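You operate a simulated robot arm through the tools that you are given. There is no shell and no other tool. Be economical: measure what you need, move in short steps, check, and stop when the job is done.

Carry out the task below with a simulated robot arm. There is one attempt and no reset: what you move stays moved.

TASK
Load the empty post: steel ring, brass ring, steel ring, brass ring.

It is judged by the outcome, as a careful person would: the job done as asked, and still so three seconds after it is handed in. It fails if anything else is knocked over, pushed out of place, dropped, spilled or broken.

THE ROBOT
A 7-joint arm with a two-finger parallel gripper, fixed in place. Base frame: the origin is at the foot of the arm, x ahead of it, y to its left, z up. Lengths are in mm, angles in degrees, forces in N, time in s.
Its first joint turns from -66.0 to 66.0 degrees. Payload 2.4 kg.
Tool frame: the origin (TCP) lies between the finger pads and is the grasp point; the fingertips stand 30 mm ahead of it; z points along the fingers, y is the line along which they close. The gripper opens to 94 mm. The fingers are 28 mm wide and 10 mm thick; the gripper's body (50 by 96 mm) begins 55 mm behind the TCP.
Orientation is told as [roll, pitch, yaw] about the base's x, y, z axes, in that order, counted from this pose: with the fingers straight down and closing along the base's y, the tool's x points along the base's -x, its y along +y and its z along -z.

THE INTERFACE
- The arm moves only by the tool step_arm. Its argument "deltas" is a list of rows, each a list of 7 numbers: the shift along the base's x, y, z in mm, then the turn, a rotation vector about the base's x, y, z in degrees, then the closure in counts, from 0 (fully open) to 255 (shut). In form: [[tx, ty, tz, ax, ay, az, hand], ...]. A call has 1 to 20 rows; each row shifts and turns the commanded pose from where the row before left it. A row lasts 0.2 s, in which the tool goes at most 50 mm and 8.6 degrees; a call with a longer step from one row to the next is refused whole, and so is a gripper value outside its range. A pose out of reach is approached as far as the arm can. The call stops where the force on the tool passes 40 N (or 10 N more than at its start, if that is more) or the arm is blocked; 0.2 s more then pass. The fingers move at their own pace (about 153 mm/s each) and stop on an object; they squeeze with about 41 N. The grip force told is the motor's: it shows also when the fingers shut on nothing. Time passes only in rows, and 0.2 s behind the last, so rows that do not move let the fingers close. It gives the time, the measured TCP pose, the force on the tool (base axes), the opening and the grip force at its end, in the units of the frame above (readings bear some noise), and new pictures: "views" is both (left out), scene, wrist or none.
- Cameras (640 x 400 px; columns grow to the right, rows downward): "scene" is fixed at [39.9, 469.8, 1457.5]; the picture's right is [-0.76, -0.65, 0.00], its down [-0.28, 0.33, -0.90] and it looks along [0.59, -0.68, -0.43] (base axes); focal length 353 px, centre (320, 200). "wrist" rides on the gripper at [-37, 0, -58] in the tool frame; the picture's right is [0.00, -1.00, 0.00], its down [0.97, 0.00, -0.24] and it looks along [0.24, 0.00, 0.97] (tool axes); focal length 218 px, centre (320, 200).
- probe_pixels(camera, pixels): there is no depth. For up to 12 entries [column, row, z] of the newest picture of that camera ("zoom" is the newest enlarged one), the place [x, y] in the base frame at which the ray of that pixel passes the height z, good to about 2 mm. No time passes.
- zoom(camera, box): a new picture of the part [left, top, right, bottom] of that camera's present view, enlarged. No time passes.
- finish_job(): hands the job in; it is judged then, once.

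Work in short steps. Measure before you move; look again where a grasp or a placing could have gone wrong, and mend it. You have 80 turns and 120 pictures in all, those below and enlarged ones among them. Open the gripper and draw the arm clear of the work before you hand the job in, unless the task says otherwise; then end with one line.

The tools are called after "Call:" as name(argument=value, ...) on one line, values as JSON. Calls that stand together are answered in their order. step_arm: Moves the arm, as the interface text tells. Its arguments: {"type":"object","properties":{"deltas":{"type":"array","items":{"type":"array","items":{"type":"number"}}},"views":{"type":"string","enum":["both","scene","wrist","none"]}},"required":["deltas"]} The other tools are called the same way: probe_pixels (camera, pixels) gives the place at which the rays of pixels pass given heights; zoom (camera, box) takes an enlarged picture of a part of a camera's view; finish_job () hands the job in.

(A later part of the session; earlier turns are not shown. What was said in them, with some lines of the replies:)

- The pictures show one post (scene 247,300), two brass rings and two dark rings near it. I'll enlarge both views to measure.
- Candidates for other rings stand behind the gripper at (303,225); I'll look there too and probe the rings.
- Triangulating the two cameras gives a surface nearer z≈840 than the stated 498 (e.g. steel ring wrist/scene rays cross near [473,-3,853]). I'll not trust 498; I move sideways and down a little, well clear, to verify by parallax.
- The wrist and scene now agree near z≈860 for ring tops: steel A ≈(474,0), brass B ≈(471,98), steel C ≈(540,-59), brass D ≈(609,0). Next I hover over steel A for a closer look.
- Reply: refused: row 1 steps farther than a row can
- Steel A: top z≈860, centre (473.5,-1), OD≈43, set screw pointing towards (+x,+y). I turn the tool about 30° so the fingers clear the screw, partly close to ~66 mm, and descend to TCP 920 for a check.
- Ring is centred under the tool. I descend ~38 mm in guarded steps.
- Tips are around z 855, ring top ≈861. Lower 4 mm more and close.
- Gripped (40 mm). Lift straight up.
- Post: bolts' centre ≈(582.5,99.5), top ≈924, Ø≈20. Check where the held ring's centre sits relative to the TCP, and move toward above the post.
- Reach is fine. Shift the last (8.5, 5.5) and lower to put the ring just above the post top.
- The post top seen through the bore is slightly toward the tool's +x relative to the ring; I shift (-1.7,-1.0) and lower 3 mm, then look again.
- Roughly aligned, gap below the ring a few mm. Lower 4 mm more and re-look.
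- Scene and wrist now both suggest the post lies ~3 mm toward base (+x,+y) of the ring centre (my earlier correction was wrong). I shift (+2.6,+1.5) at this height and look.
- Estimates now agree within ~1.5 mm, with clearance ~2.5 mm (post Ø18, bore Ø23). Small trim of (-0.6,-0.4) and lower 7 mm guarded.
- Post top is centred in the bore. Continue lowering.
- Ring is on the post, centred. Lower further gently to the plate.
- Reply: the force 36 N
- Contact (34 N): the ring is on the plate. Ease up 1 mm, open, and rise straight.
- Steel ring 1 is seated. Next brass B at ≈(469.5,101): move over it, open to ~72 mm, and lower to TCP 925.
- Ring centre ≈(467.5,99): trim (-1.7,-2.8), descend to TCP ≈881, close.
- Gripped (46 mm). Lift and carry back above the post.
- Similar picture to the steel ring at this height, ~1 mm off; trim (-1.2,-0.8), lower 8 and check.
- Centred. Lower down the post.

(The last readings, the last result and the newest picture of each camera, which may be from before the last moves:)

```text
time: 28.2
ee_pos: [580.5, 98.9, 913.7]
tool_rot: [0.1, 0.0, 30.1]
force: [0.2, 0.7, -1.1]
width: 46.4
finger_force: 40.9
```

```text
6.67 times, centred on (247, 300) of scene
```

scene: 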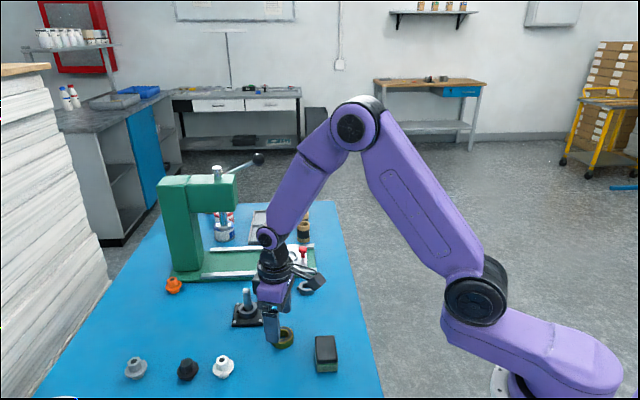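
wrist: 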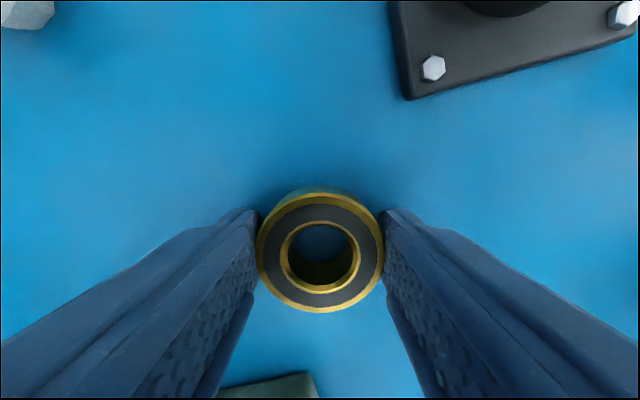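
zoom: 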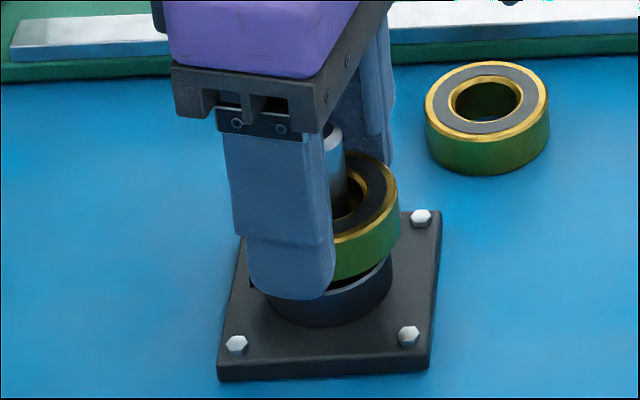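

Call:
step_arm(deltas=[[0, 0, -3, 0, 0, 0, 145], [0, 0, -2, 0, 0, 0, 145], [0, 0, -1.5, 0, 0, 0, 145], [0, 0, 0, 0, 0, 0, 145]], views="none")

Call:
zoom(camera="scene", box=[217, 270, 277, 330])

```text
time: 29.2
ee_pos: [579.6, 99.0, 907.6]
tool_rot: [0.0, -0.1, 29.9]
force: [-1.4, -0.7, 10.7]
width: 46.3
finger_force: 40.8
```

```text
6.67 times, centred on (247, 300) of scene
```

zoom: 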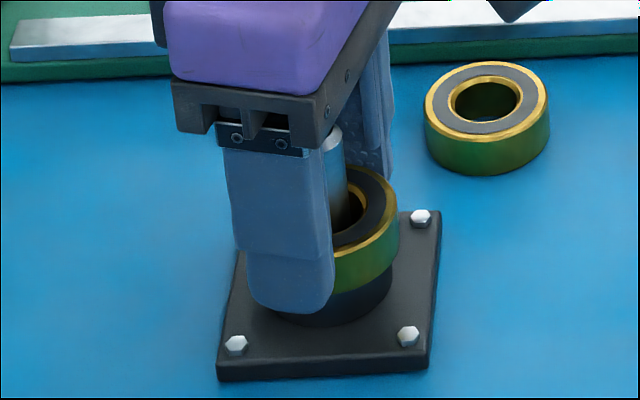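

Contact (11 N) on the steel ring. Release and rise, then look.

Call:
step_arm(deltas=[[0, 0, 0, 0, 0, 0, 110], [0, 0, 0, 0, 0, 0, 76], [0, 0, 10, 0, 0, 0, 76], [0, 0, 25, 0, 0, 0, 76], [0, 0, 30, 0, 0, 0, 76], [0, 0, 27, 0, 0, 0, 76], [0, 0, 0, 0, 0, 0, 76]], views="wrist")

Call:
zoom(camera="scene", box=[217, 270, 337, 350])

```text
time: 30.8
ee_pos: [582.2, 98.5, 999.1]
tool_rot: [0.1, -0.1, 30.1]
force: [1.2, 0.3, -0.3]
width: 66.3
finger_force: 0.1
```

wrist: 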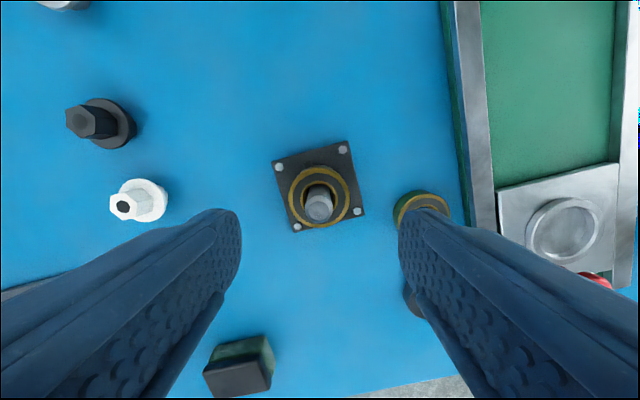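

```text
5.00 times, centred on (277, 310) of scene
```

zoom: 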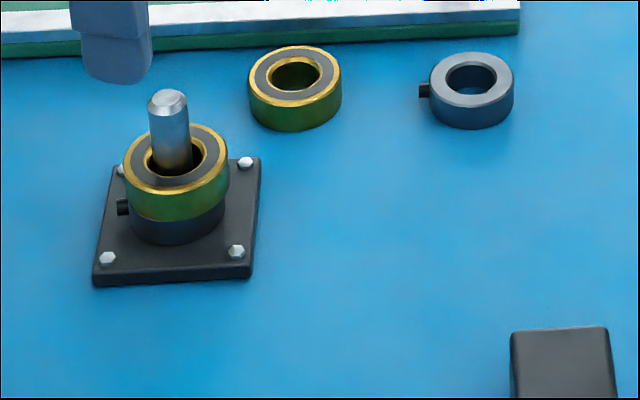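

Stack is right so far. Next steel C at ≈(539.5,-56.5), near the press rail; hover above it with the opening reduced to ~54 mm and look.

Call:
step_arm(deltas=[[-10, -40, 0, 0, 0, 0, 108], [-11, -40, 0, 0, 0, 0, 108], [-10, -40, 0, 0, 0, 0, 108], [-10, -35.5, -10, 0, 0, 0, 108], [0, 0, -40, 0, 0, 0, 108], [0, 0, -22, 0, 0, 0, 108], [0, 0, 0, 0, 0, 0, 108]])

```text
time: 32.4
ee_pos: [538.3, -57.9, 929.1]
tool_rot: [0.1, 0.0, 30.0]
force: [0.1, -0.2, -0.2]
width: 54.0
finger_force: 0.1
```

scene: 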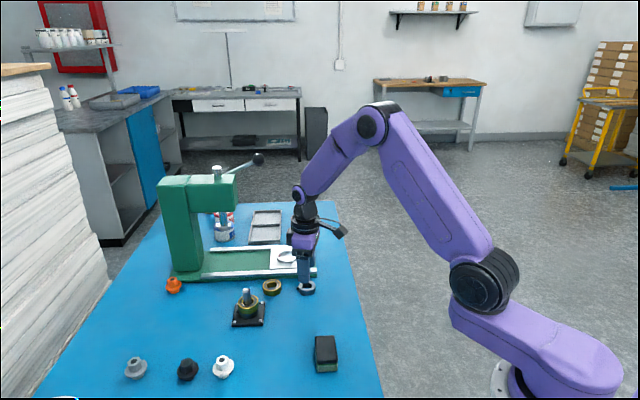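
wrist: 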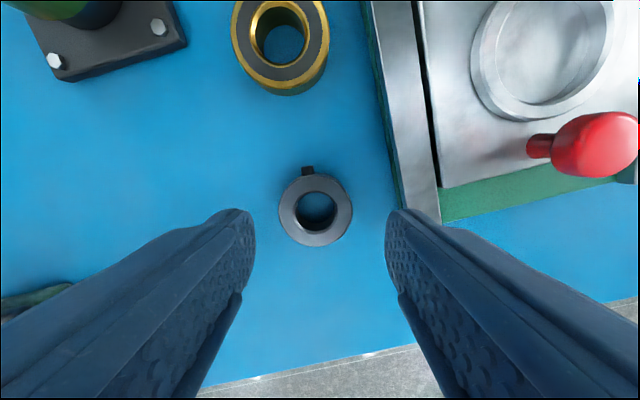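

Call:
probe_pixels(camera="wrist", pixels=[[315, 210, 861], [279, 210, 861], [352, 210, 861], [400, 210, 850]])

```text
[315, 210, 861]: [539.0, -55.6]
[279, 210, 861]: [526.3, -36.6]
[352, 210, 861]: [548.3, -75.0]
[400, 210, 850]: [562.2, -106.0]
```

Rail is ~55 mm from the ring centre, enough. Trim (-0.6,+2.0), descend to TCP ≈881.

Call:
step_arm(deltas=[[-0.6, 2, -6, 0, 0, 0, 100], [0, 0, -20, 0, 0, 0, 100], [0, 0, -12, 0, 0, 0, 100], [0, 0, -6, 0, 0, 0, 100], [0, 0, -3, 0, 0, 0, 100], [0, 0, 0, 0, 0, 0, 100]], views="wrist")

```text
time: 33.8
ee_pos: [537.1, -53.7, 880.7]
tool_rot: [0.1, 0.0, 30.1]
force: [0.4, -0.6, 0.3]
width: 57.3
finger_force: 0.1
```

wrist: 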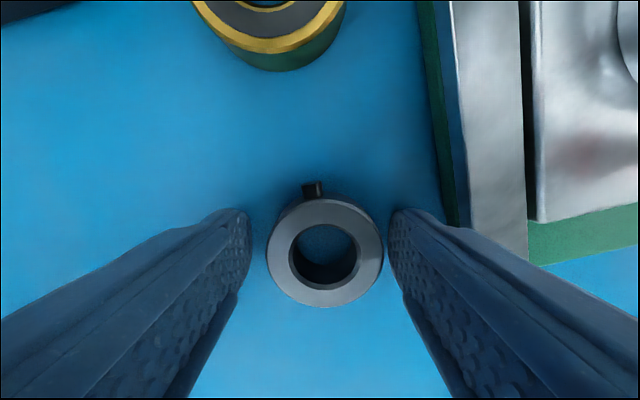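

Call:
step_arm(deltas=[[0.7, -1.2, 0, 0, 0, 0, 100], [0, 0, 0, 0, 0, 0, 130], [0, 0, 0, 0, 0, 0, 155], [0, 0, 0, 0, 0, 0, 165], [0, 0, 0, 0, 0, 0, 165]], views="wrist")

```text
time: 35.0
ee_pos: [539.1, -55.2, 879.9]
tool_rot: [0.1, 0.0, 30.0]
force: [0.3, -2.4, 3.9]
width: 42.0
finger_force: 40.8
```

wrist: 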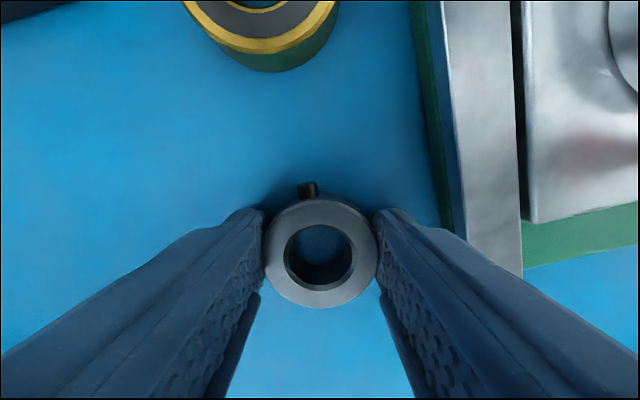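

Gripped. Lift and carry to the post.

Call:
step_arm(deltas=[[0, 0, 10, 0, 0, 0, 165], [0, 0, 30, 0, 0, 0, 165], [0, 0, 40, 0, 0, 0, 165], [0, 0, 39, 0, 0, 0, 165], [10, 40, 0, 0, 0, 0, 165], [11, 40, 0, 0, 0, 0, 165], [10, 40, 0, 0, 0, 0, 165], [10.4, 35, 0, 0, 0, 0, 165], [0, 0, -20, 0, 0, 0, 165], [0, 0, -17, 0, 0, 0, 165], [0, 0, 0, 0, 0, 0, 165]], views="none")

Call:
zoom(camera="scene", box=[227, 260, 277, 310])

Call:
zoom(camera="wrist", box=[260, 190, 380, 310])

```text
time: 37.4
ee_pos: [581.1, 99.1, 963.0]
tool_rot: [0.0, 0.0, 30.0]
force: [-0.3, 0.0, -0.9]
width: 42.0
finger_force: 40.5
```

```text
8.00 times, centred on (252, 285) of scene
```

zoom: 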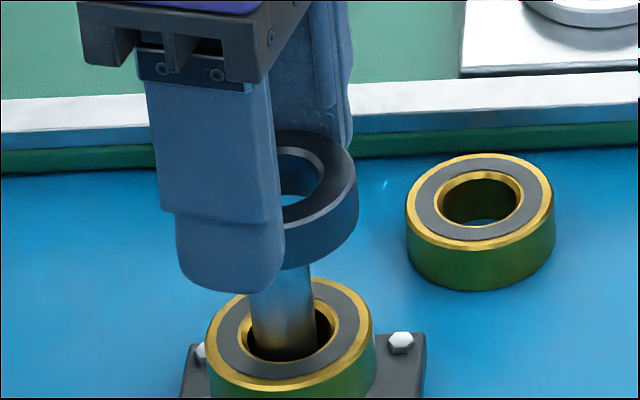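

```text
3.33 times, centred on (320, 250) of wrist
```

zoom: 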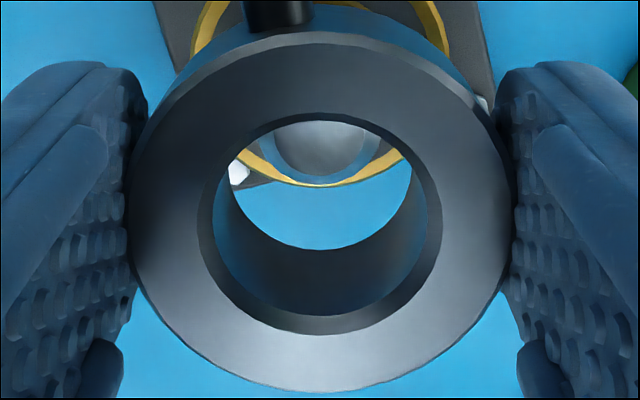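

Compared with the earlier aligned pictures, the post is ~1.7 mm off towards base (+x,+y). Trim (+1.4,+0.8), lower 8, check.

Call:
step_arm(deltas=[[1.4, 0.8, -2, 0, 0, 0, 165], [0, 0, -3, 0, 0, 0, 165], [0, 0, -3, 0, 0, 0, 165], [0, 0, 0, 0, 0, 0, 165]], views="none")

Call:
zoom(camera="wrist", box=[260, 190, 380, 310])

```text
time: 38.4
ee_pos: [582.7, 100.5, 954.8]
tool_rot: [0.1, 0.0, 30.0]
force: [0.6, 0.0, -0.6]
width: 42.1
finger_force: 41.5
```

```text
3.33 times, centred on (320, 250) of wrist
```

zoom: 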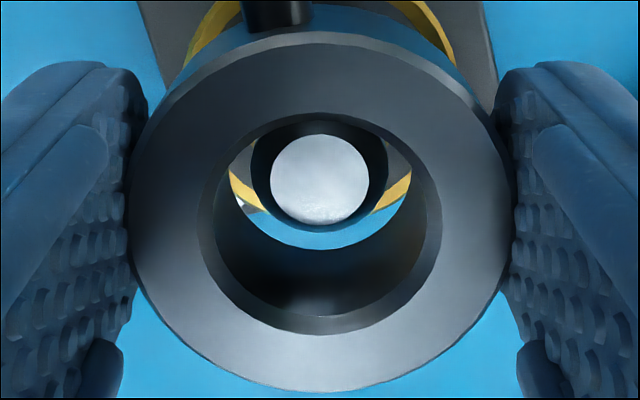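

Centred. Lower toward contact (expected TCP ≈ 923).

Call:
step_arm(deltas=[[0, 0, -5, 0, 0, 0, 165], [0, 0, -5, 0, 0, 0, 165], [0, 0, -6, 0, 0, 0, 165], [0, 0, -5, 0, 0, 0, 165], [0, 0, -3, 0, 0, 0, 165], [0, 0, -2, 0, 0, 0, 165], [0, 0, 0, 0, 0, 0, 165]], views="none")

Call:
zoom(camera="scene", box=[217, 270, 277, 330])

```text
time: 40.0
ee_pos: [581.4, 100.6, 926.3]
tool_rot: [0.2, 0.0, 30.0]
force: [-0.2, -0.4, -1.0]
width: 42.0
finger_force: 41.2
```

```text
6.67 times, centred on (247, 300) of scene
```

zoom: 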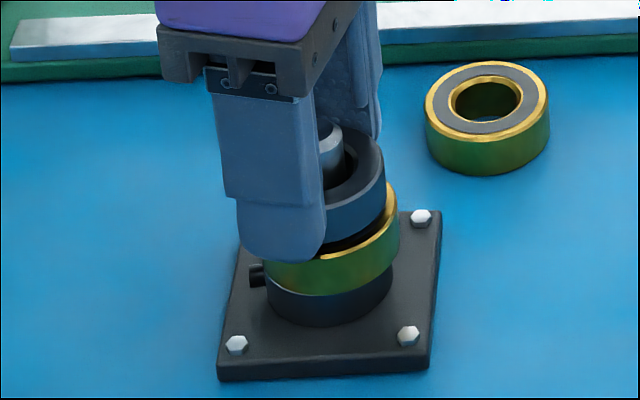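

Call:
step_arm(deltas=[[0, 0, -2, 0, 0, 0, 165], [0, 0, -1.5, 0, 0, 0, 165], [0, 0, 0, 0, 0, 0, 165]], views="none")

Call:
zoom(camera="scene", box=[217, 270, 277, 330])

```text
time: 40.8
ee_pos: [583.2, 99.4, 925.2]
tool_rot: [0.1, 0.0, 30.0]
force: [-1.2, 0.1, 1.6]
width: 41.9
finger_force: 41.2
```

```text
6.67 times, centred on (247, 300) of scene
```

zoom: 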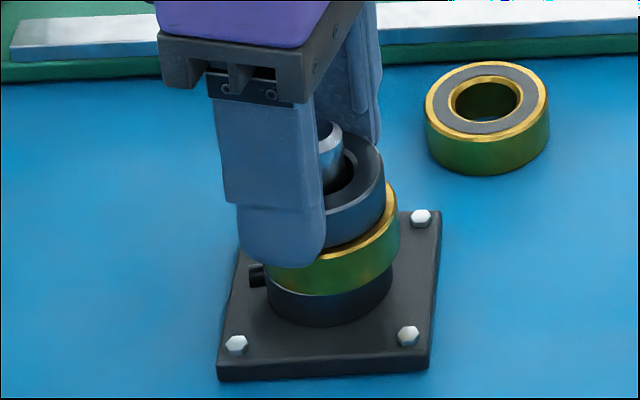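

Call:
step_arm(deltas=[[0, 0, -0.8, 0, 0, 0, 165], [0, 0, 0, 0, 0, 0, 165]], views="none")

```text
time: 41.4
ee_pos: [581.4, 100.2, 924.7]
tool_rot: [0.1, 0.0, 30.0]
force: [-2.3, 1.0, 10.9]
width: 42.0
finger_force: 41.0
```

Contact (11 N). Release and rise to 1000.

Call:
step_arm(deltas=[[0, 0, 0, 0, 0, 0, 130], [0, 0, 0, 0, 0, 0, 90], [0, 0, 10, 0, 0, 0, 76], [0, 0, 25, 0, 0, 0, 76], [0, 0, 40, 0, 0, 0, 76], [0, 0, 0, 0, 0, 0, 58]], views="wrist")

Call:
zoom(camera="scene", box=[217, 270, 337, 350])

```text
time: 42.8
ee_pos: [581.1, 96.7, 999.7]
tool_rot: [0.1, 0.1, 30.0]
force: [0.8, 0.2, 0.2]
width: 72.7
finger_force: 0.1
```

wrist: 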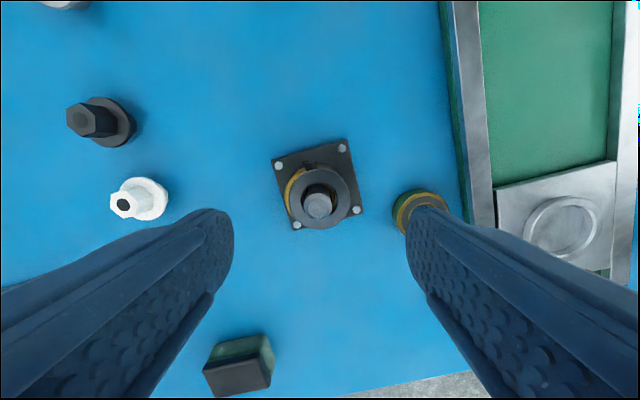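

```text
5.00 times, centred on (277, 310) of scene
```

zoom: 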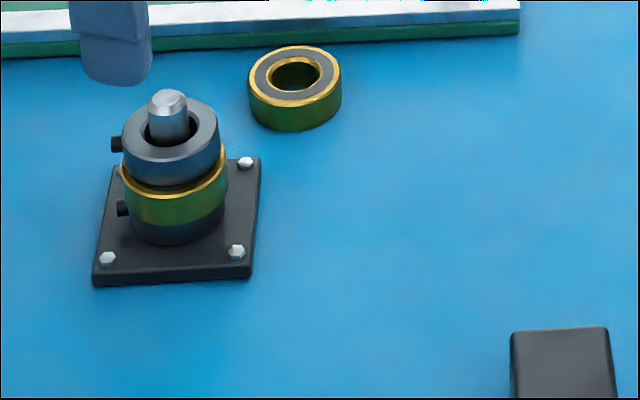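

Three on. Now hover over brass D (≈(605.5,3.5)) to check the gap to the press rail.

Call:
step_arm(deltas=[[8, -34, 0, 0, 0, 0, 100], [8, -34, 0, 0, 0, 0, 100], [7.5, -28, -10, 0, 0, 0, 100], [0, 0, -30, 0, 0, 0, 100], [0, 0, 0, 0, 0, 0, 100]])

```text
time: 44.0
ee_pos: [608.1, 4.6, 960.3]
tool_rot: [0.1, 0.0, 30.0]
force: [-0.6, 0.4, 1.0]
width: 57.1
finger_force: 0.1
```

scene: 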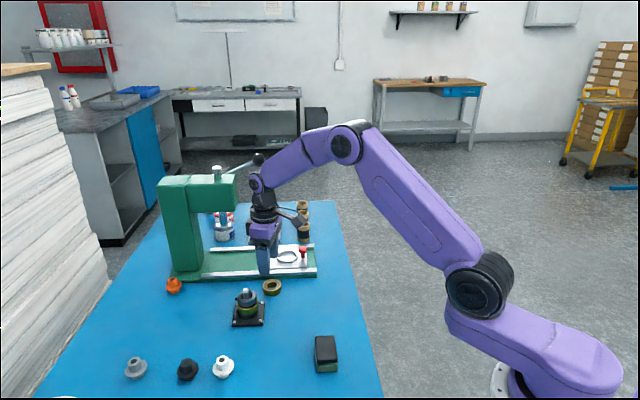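
wrist: 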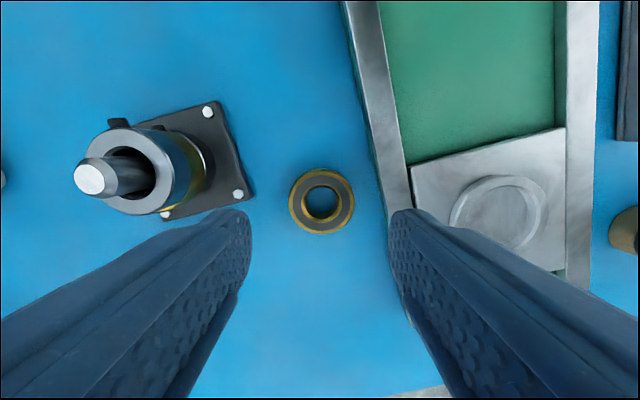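

Gap ring-to-rail base ≈21 mm; with a 54 mm opening the finger needs ~14 mm. Measure the centre accurately.

Call:
probe_pixels(camera="wrist", pixels=[[321, 202, 865], [289, 202, 865], [354, 202, 865], [384, 202, 850], [389, 222, 850], [380, 185, 850]])

Call:
zoom(camera="wrist", box=[260, 150, 420, 260])

```text
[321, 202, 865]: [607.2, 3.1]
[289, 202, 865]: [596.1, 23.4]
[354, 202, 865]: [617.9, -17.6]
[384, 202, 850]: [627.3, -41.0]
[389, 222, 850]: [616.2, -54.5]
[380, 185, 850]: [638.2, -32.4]
```

```text
3.64 times, centred on (340, 205) of wrist
```

zoom: 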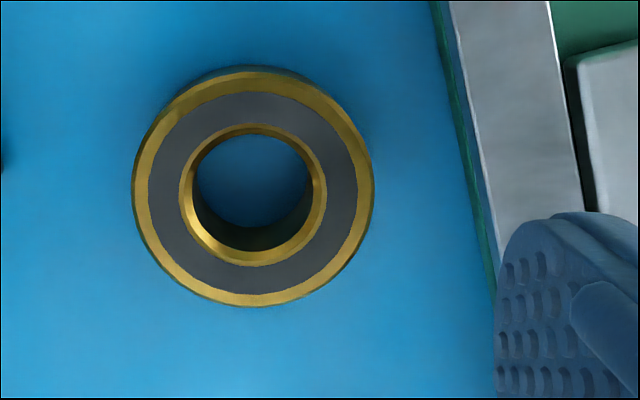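

Centre-to-rail 47 mm: enough. Trim (-0.8,-0.9) and descend, opening ~54.

Call:
step_arm(deltas=[[-0.8, -0.9, -10, 0, 0, 0, 108], [0, 0, -25, 0, 0, 0, 108], [0, 0, -15, 0, 0, 0, 108], [0, 0, -10, 0, 0, 0, 108], [0, 0, 0, 0, 0, 0, 108]], views="wrist")

Call:
zoom(camera="scene", box=[237, 240, 317, 310])

```text
time: 45.2
ee_pos: [607.6, 3.4, 898.6]
tool_rot: [0.1, 0.0, 30.1]
force: [0.0, -0.8, 0.8]
width: 54.2
finger_force: 0.1
```

wrist: 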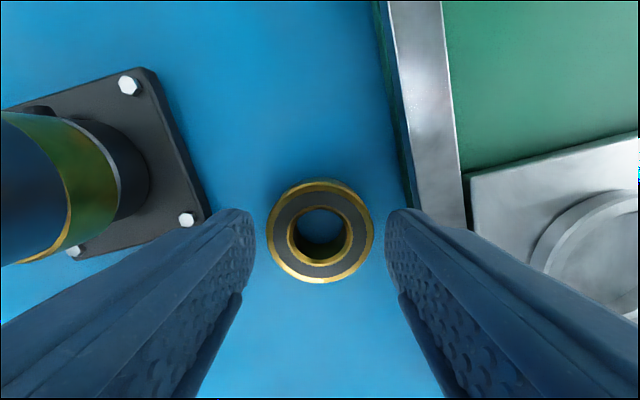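

```text
5.71 times, centred on (277, 275) of scene
```

zoom: 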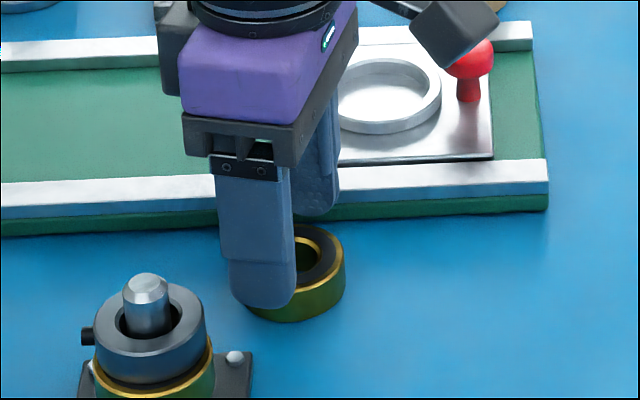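

Aligned; lower 17 mm and close.

Call:
step_arm(deltas=[[0, 0, -8, 0, 0, 0, 108], [0, 0, -6, 0, 0, 0, 108], [0, 0, -3, 0, 0, 0, 108], [0, 0, 0, 0, 0, 0, 125], [0, 0, 0, 0, 0, 0, 145], [0, 0, 0, 0, 0, 0, 145]], views="wrist")

```text
time: 46.6
ee_pos: [605.1, 2.8, 882.3]
tool_rot: [0.0, 0.0, 30.0]
force: [-0.3, -0.7, 0.2]
width: 44.9
finger_force: 41.0
```

wrist: 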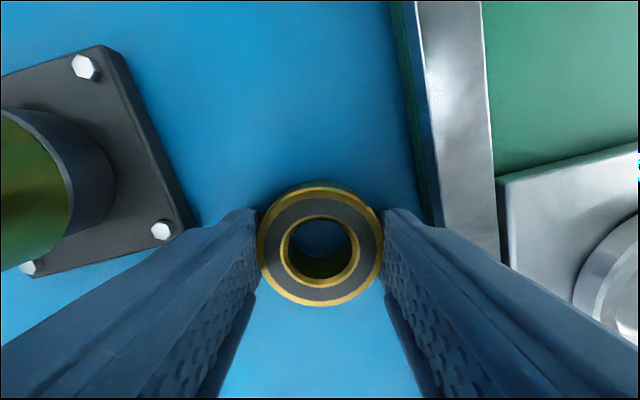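

Gripped; ring sits ~2.5 mm further toward tool -x than brass B did, so I compensate when carrying: net (-26.8,+94.6).

Call:
step_arm(deltas=[[0, 0, 10, 0, 0, 0, 145], [0, 0, 30, 0, 0, 0, 145], [0, 0, 40, 0, 0, 0, 145], [0, 0, 38, 0, 0, 0, 145], [-9, 32, 0, 0, 0, 0, 145], [-9, 32, 0, 0, 0, 0, 145], [-8.8, 30.6, 0, 0, 0, 0, 145], [0, 0, -20, 0, 0, 0, 145], [0, 0, -17, 0, 0, 0, 145], [0, 0, 0, 0, 0, 0, 145]], views="none")

Call:
zoom(camera="scene", box=[227, 260, 277, 310])

Call:
zoom(camera="wrist", box=[260, 190, 380, 310])

```text
time: 48.8
ee_pos: [578.0, 96.3, 961.9]
tool_rot: [0.1, -0.1, 30.1]
force: [0.1, -0.2, -1.2]
width: 44.8
finger_force: 41.0
```

```text
8.00 times, centred on (252, 285) of scene
```

zoom: 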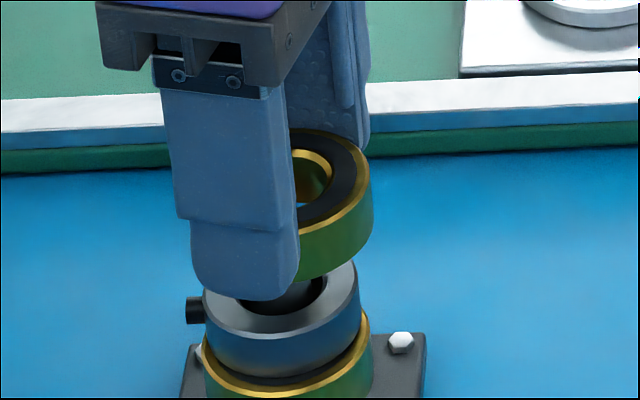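

```text
3.33 times, centred on (320, 250) of wrist
```

zoom: 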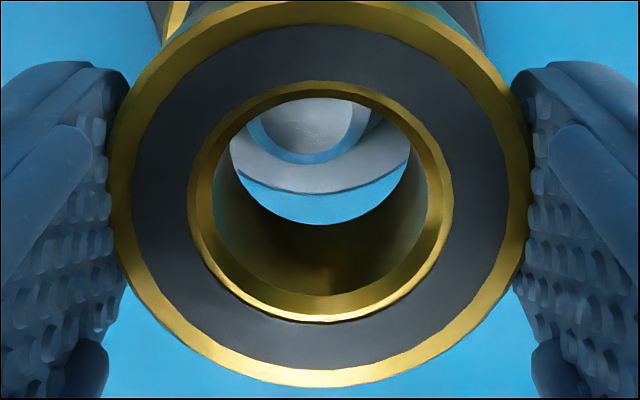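

Post is off toward tool (-x,+y) by ~1.5–2 mm each; trim (+1.3,+2.2), lower 4, re-look.

Call:
step_arm(deltas=[[1.3, 2.2, -2, 0, 0, 0, 145], [0, 0, -2, 0, 0, 0, 145], [0, 0, 0, 0, 0, 0, 145]], views="none")

Call:
zoom(camera="scene", box=[227, 260, 277, 310])

Call:
zoom(camera="wrist", box=[260, 190, 380, 310])

```text
time: 49.6
ee_pos: [579.1, 98.5, 958.6]
tool_rot: [0.1, 0.0, 29.9]
force: [0.0, 0.8, -0.9]
width: 44.7
finger_force: 41.0
```

```text
8.00 times, centred on (252, 285) of scene
```

zoom: 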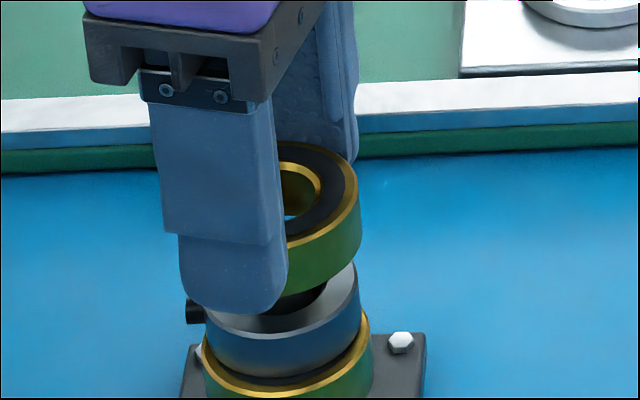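

```text
3.33 times, centred on (320, 250) of wrist
```

zoom: 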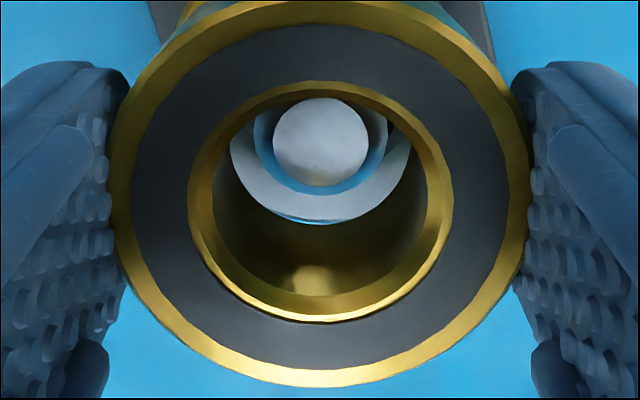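

Call:
step_arm(deltas=[[-0.4, -0.2, -2, 0, 0, 0, 145], [0, 0, -2, 0, 0, 0, 145], [0, 0, 0, 0, 0, 0, 145]], views="none")

Call:
zoom(camera="wrist", box=[260, 190, 380, 310])

```text
time: 50.4
ee_pos: [578.5, 98.8, 953.0]
tool_rot: [0.1, 0.0, 30.0]
force: [-0.5, 0.9, -1.8]
width: 45.0
finger_force: 40.3
```

```text
3.33 times, centred on (320, 250) of wrist
```

zoom: 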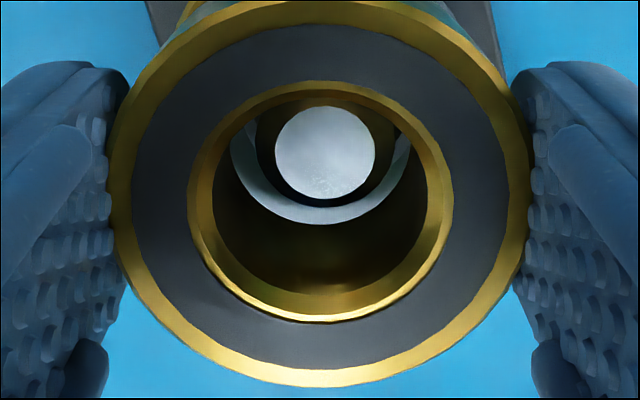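

Post is within the bore. Lower the last ~12 mm gently.

Call:
step_arm(deltas=[[0.2, -0.3, -3, 0, 0, 0, 145], [0, 0, -3, 0, 0, 0, 145], [0, 0, -2, 0, 0, 0, 145], [0, 0, 0, 0, 0, 0, 145]], views="none")

Call:
zoom(camera="scene", box=[217, 260, 277, 320])

Call:
zoom(camera="wrist", box=[260, 190, 380, 310])

```text
time: 51.4
ee_pos: [579.6, 98.8, 945.9]
tool_rot: [0.2, 0.0, 30.0]
force: [-0.3, 0.1, -1.8]
width: 44.8
finger_force: 41.4
```

```text
6.67 times, centred on (247, 290) of scene
```

zoom: 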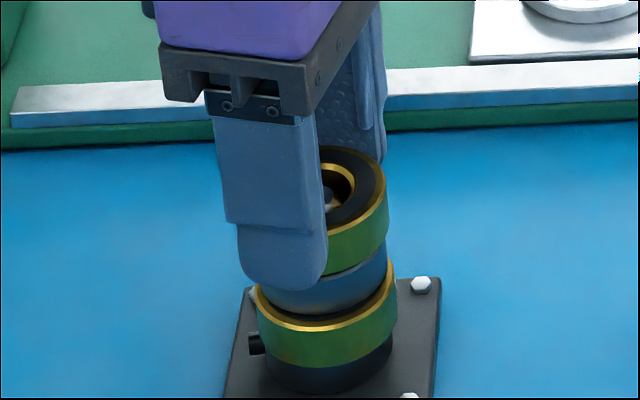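

```text
3.33 times, centred on (320, 250) of wrist
```

zoom: 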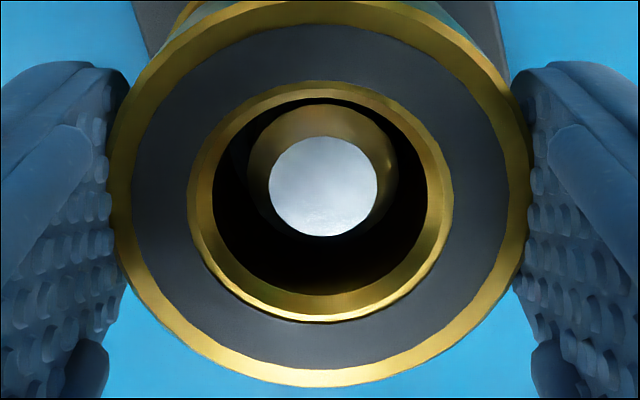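

Call:
step_arm(deltas=[[0, 0, -2, 0, 0, 0, 145], [0, 0, -1, 0, 0, 0, 145], [0, 0, 0, 0, 0, 0, 145]], views="none")

Call:
zoom(camera="scene", box=[217, 260, 277, 320])

```text
time: 52.2
ee_pos: [578.9, 99.0, 944.1]
tool_rot: [0.1, 0.0, 29.9]
force: [0.3, 0.0, -0.2]
width: 45.0
finger_force: 41.0
```

```text
6.67 times, centred on (247, 290) of scene
```

zoom: 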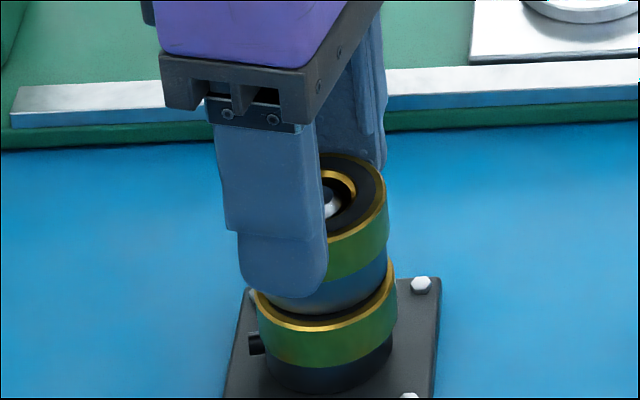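

Call:
step_arm(deltas=[[0, 0, -1, 0, 0, 0, 145], [0, 0, -0.5, 0, 0, 0, 145], [0, 0, 0, 0, 0, 0, 145]], views="none")

```text
time: 53.0
ee_pos: [579.7, 99.1, 941.9]
tool_rot: [0.1, -0.1, 30.1]
force: [-2.2, -0.8, 5.9]
width: 44.9
finger_force: 41.2
```

Light contact (≈7 N). Release and rise.

Call:
step_arm(deltas=[[0, 0, -0.3, 0, 0, 0, 145], [0, 0, 0, 0, 0, 0, 115], [0, 0, 0, 0, 0, 0, 76], [0, 0, 10, 0, 0, 0, 58], [0, 0, 25, 0, 0, 0, 58], [0, 0, 40, 0, 0, 0, 58], [-40, 0, 20, 0, 0, 0, 0], [-40, 0, 20, 0, 0, 0, 0], [-40, 0, 20, 0, 0, 0, 0], [0, 0, 0, 0, 0, 0, 0]])

Call:
zoom(camera="scene", box=[207, 260, 287, 330])

```text
time: 55.2
ee_pos: [454.5, 98.3, 1079.9]
tool_rot: [0.1, 0.1, 30.0]
force: [0.6, -0.2, -0.4]
width: 94.0
finger_force: 0.1
```

scene: 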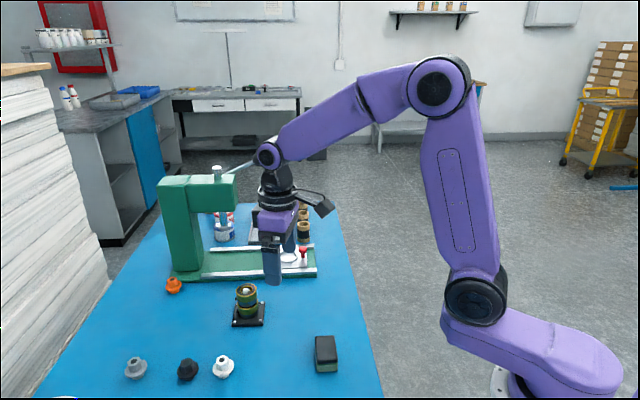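
wrist: 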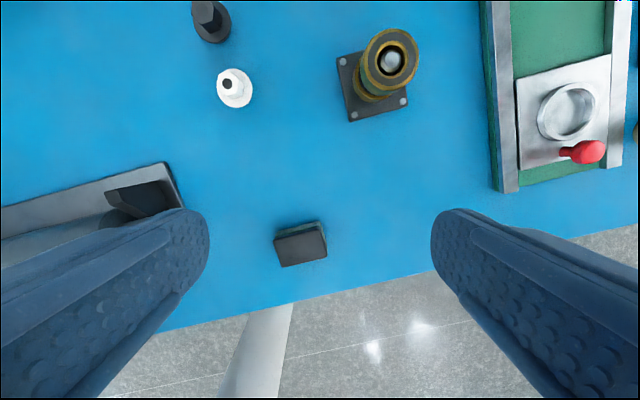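

```text
5.71 times, centred on (247, 295) of scene
```

zoom: 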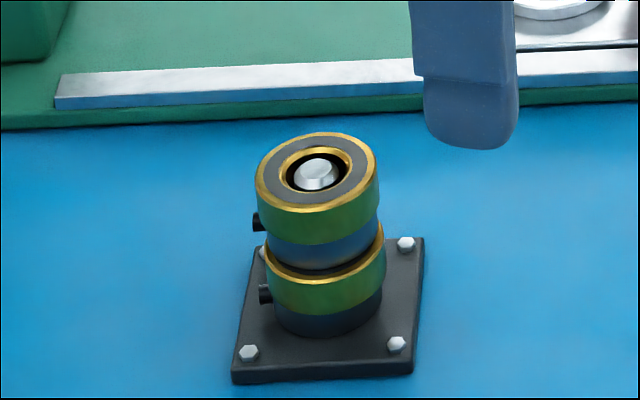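

The stack reads steel, brass, steel, brass from the bottom, stable with the post tip visible in the top ring; the gripper is open and clear.

Call:
finish_job()

```text
The job is handed in.
```

The post is loaded from the bottom up as steel, brass, steel, brass; the rings look stable, nothing else was moved, and the job is handed in with the gripper open and clear.
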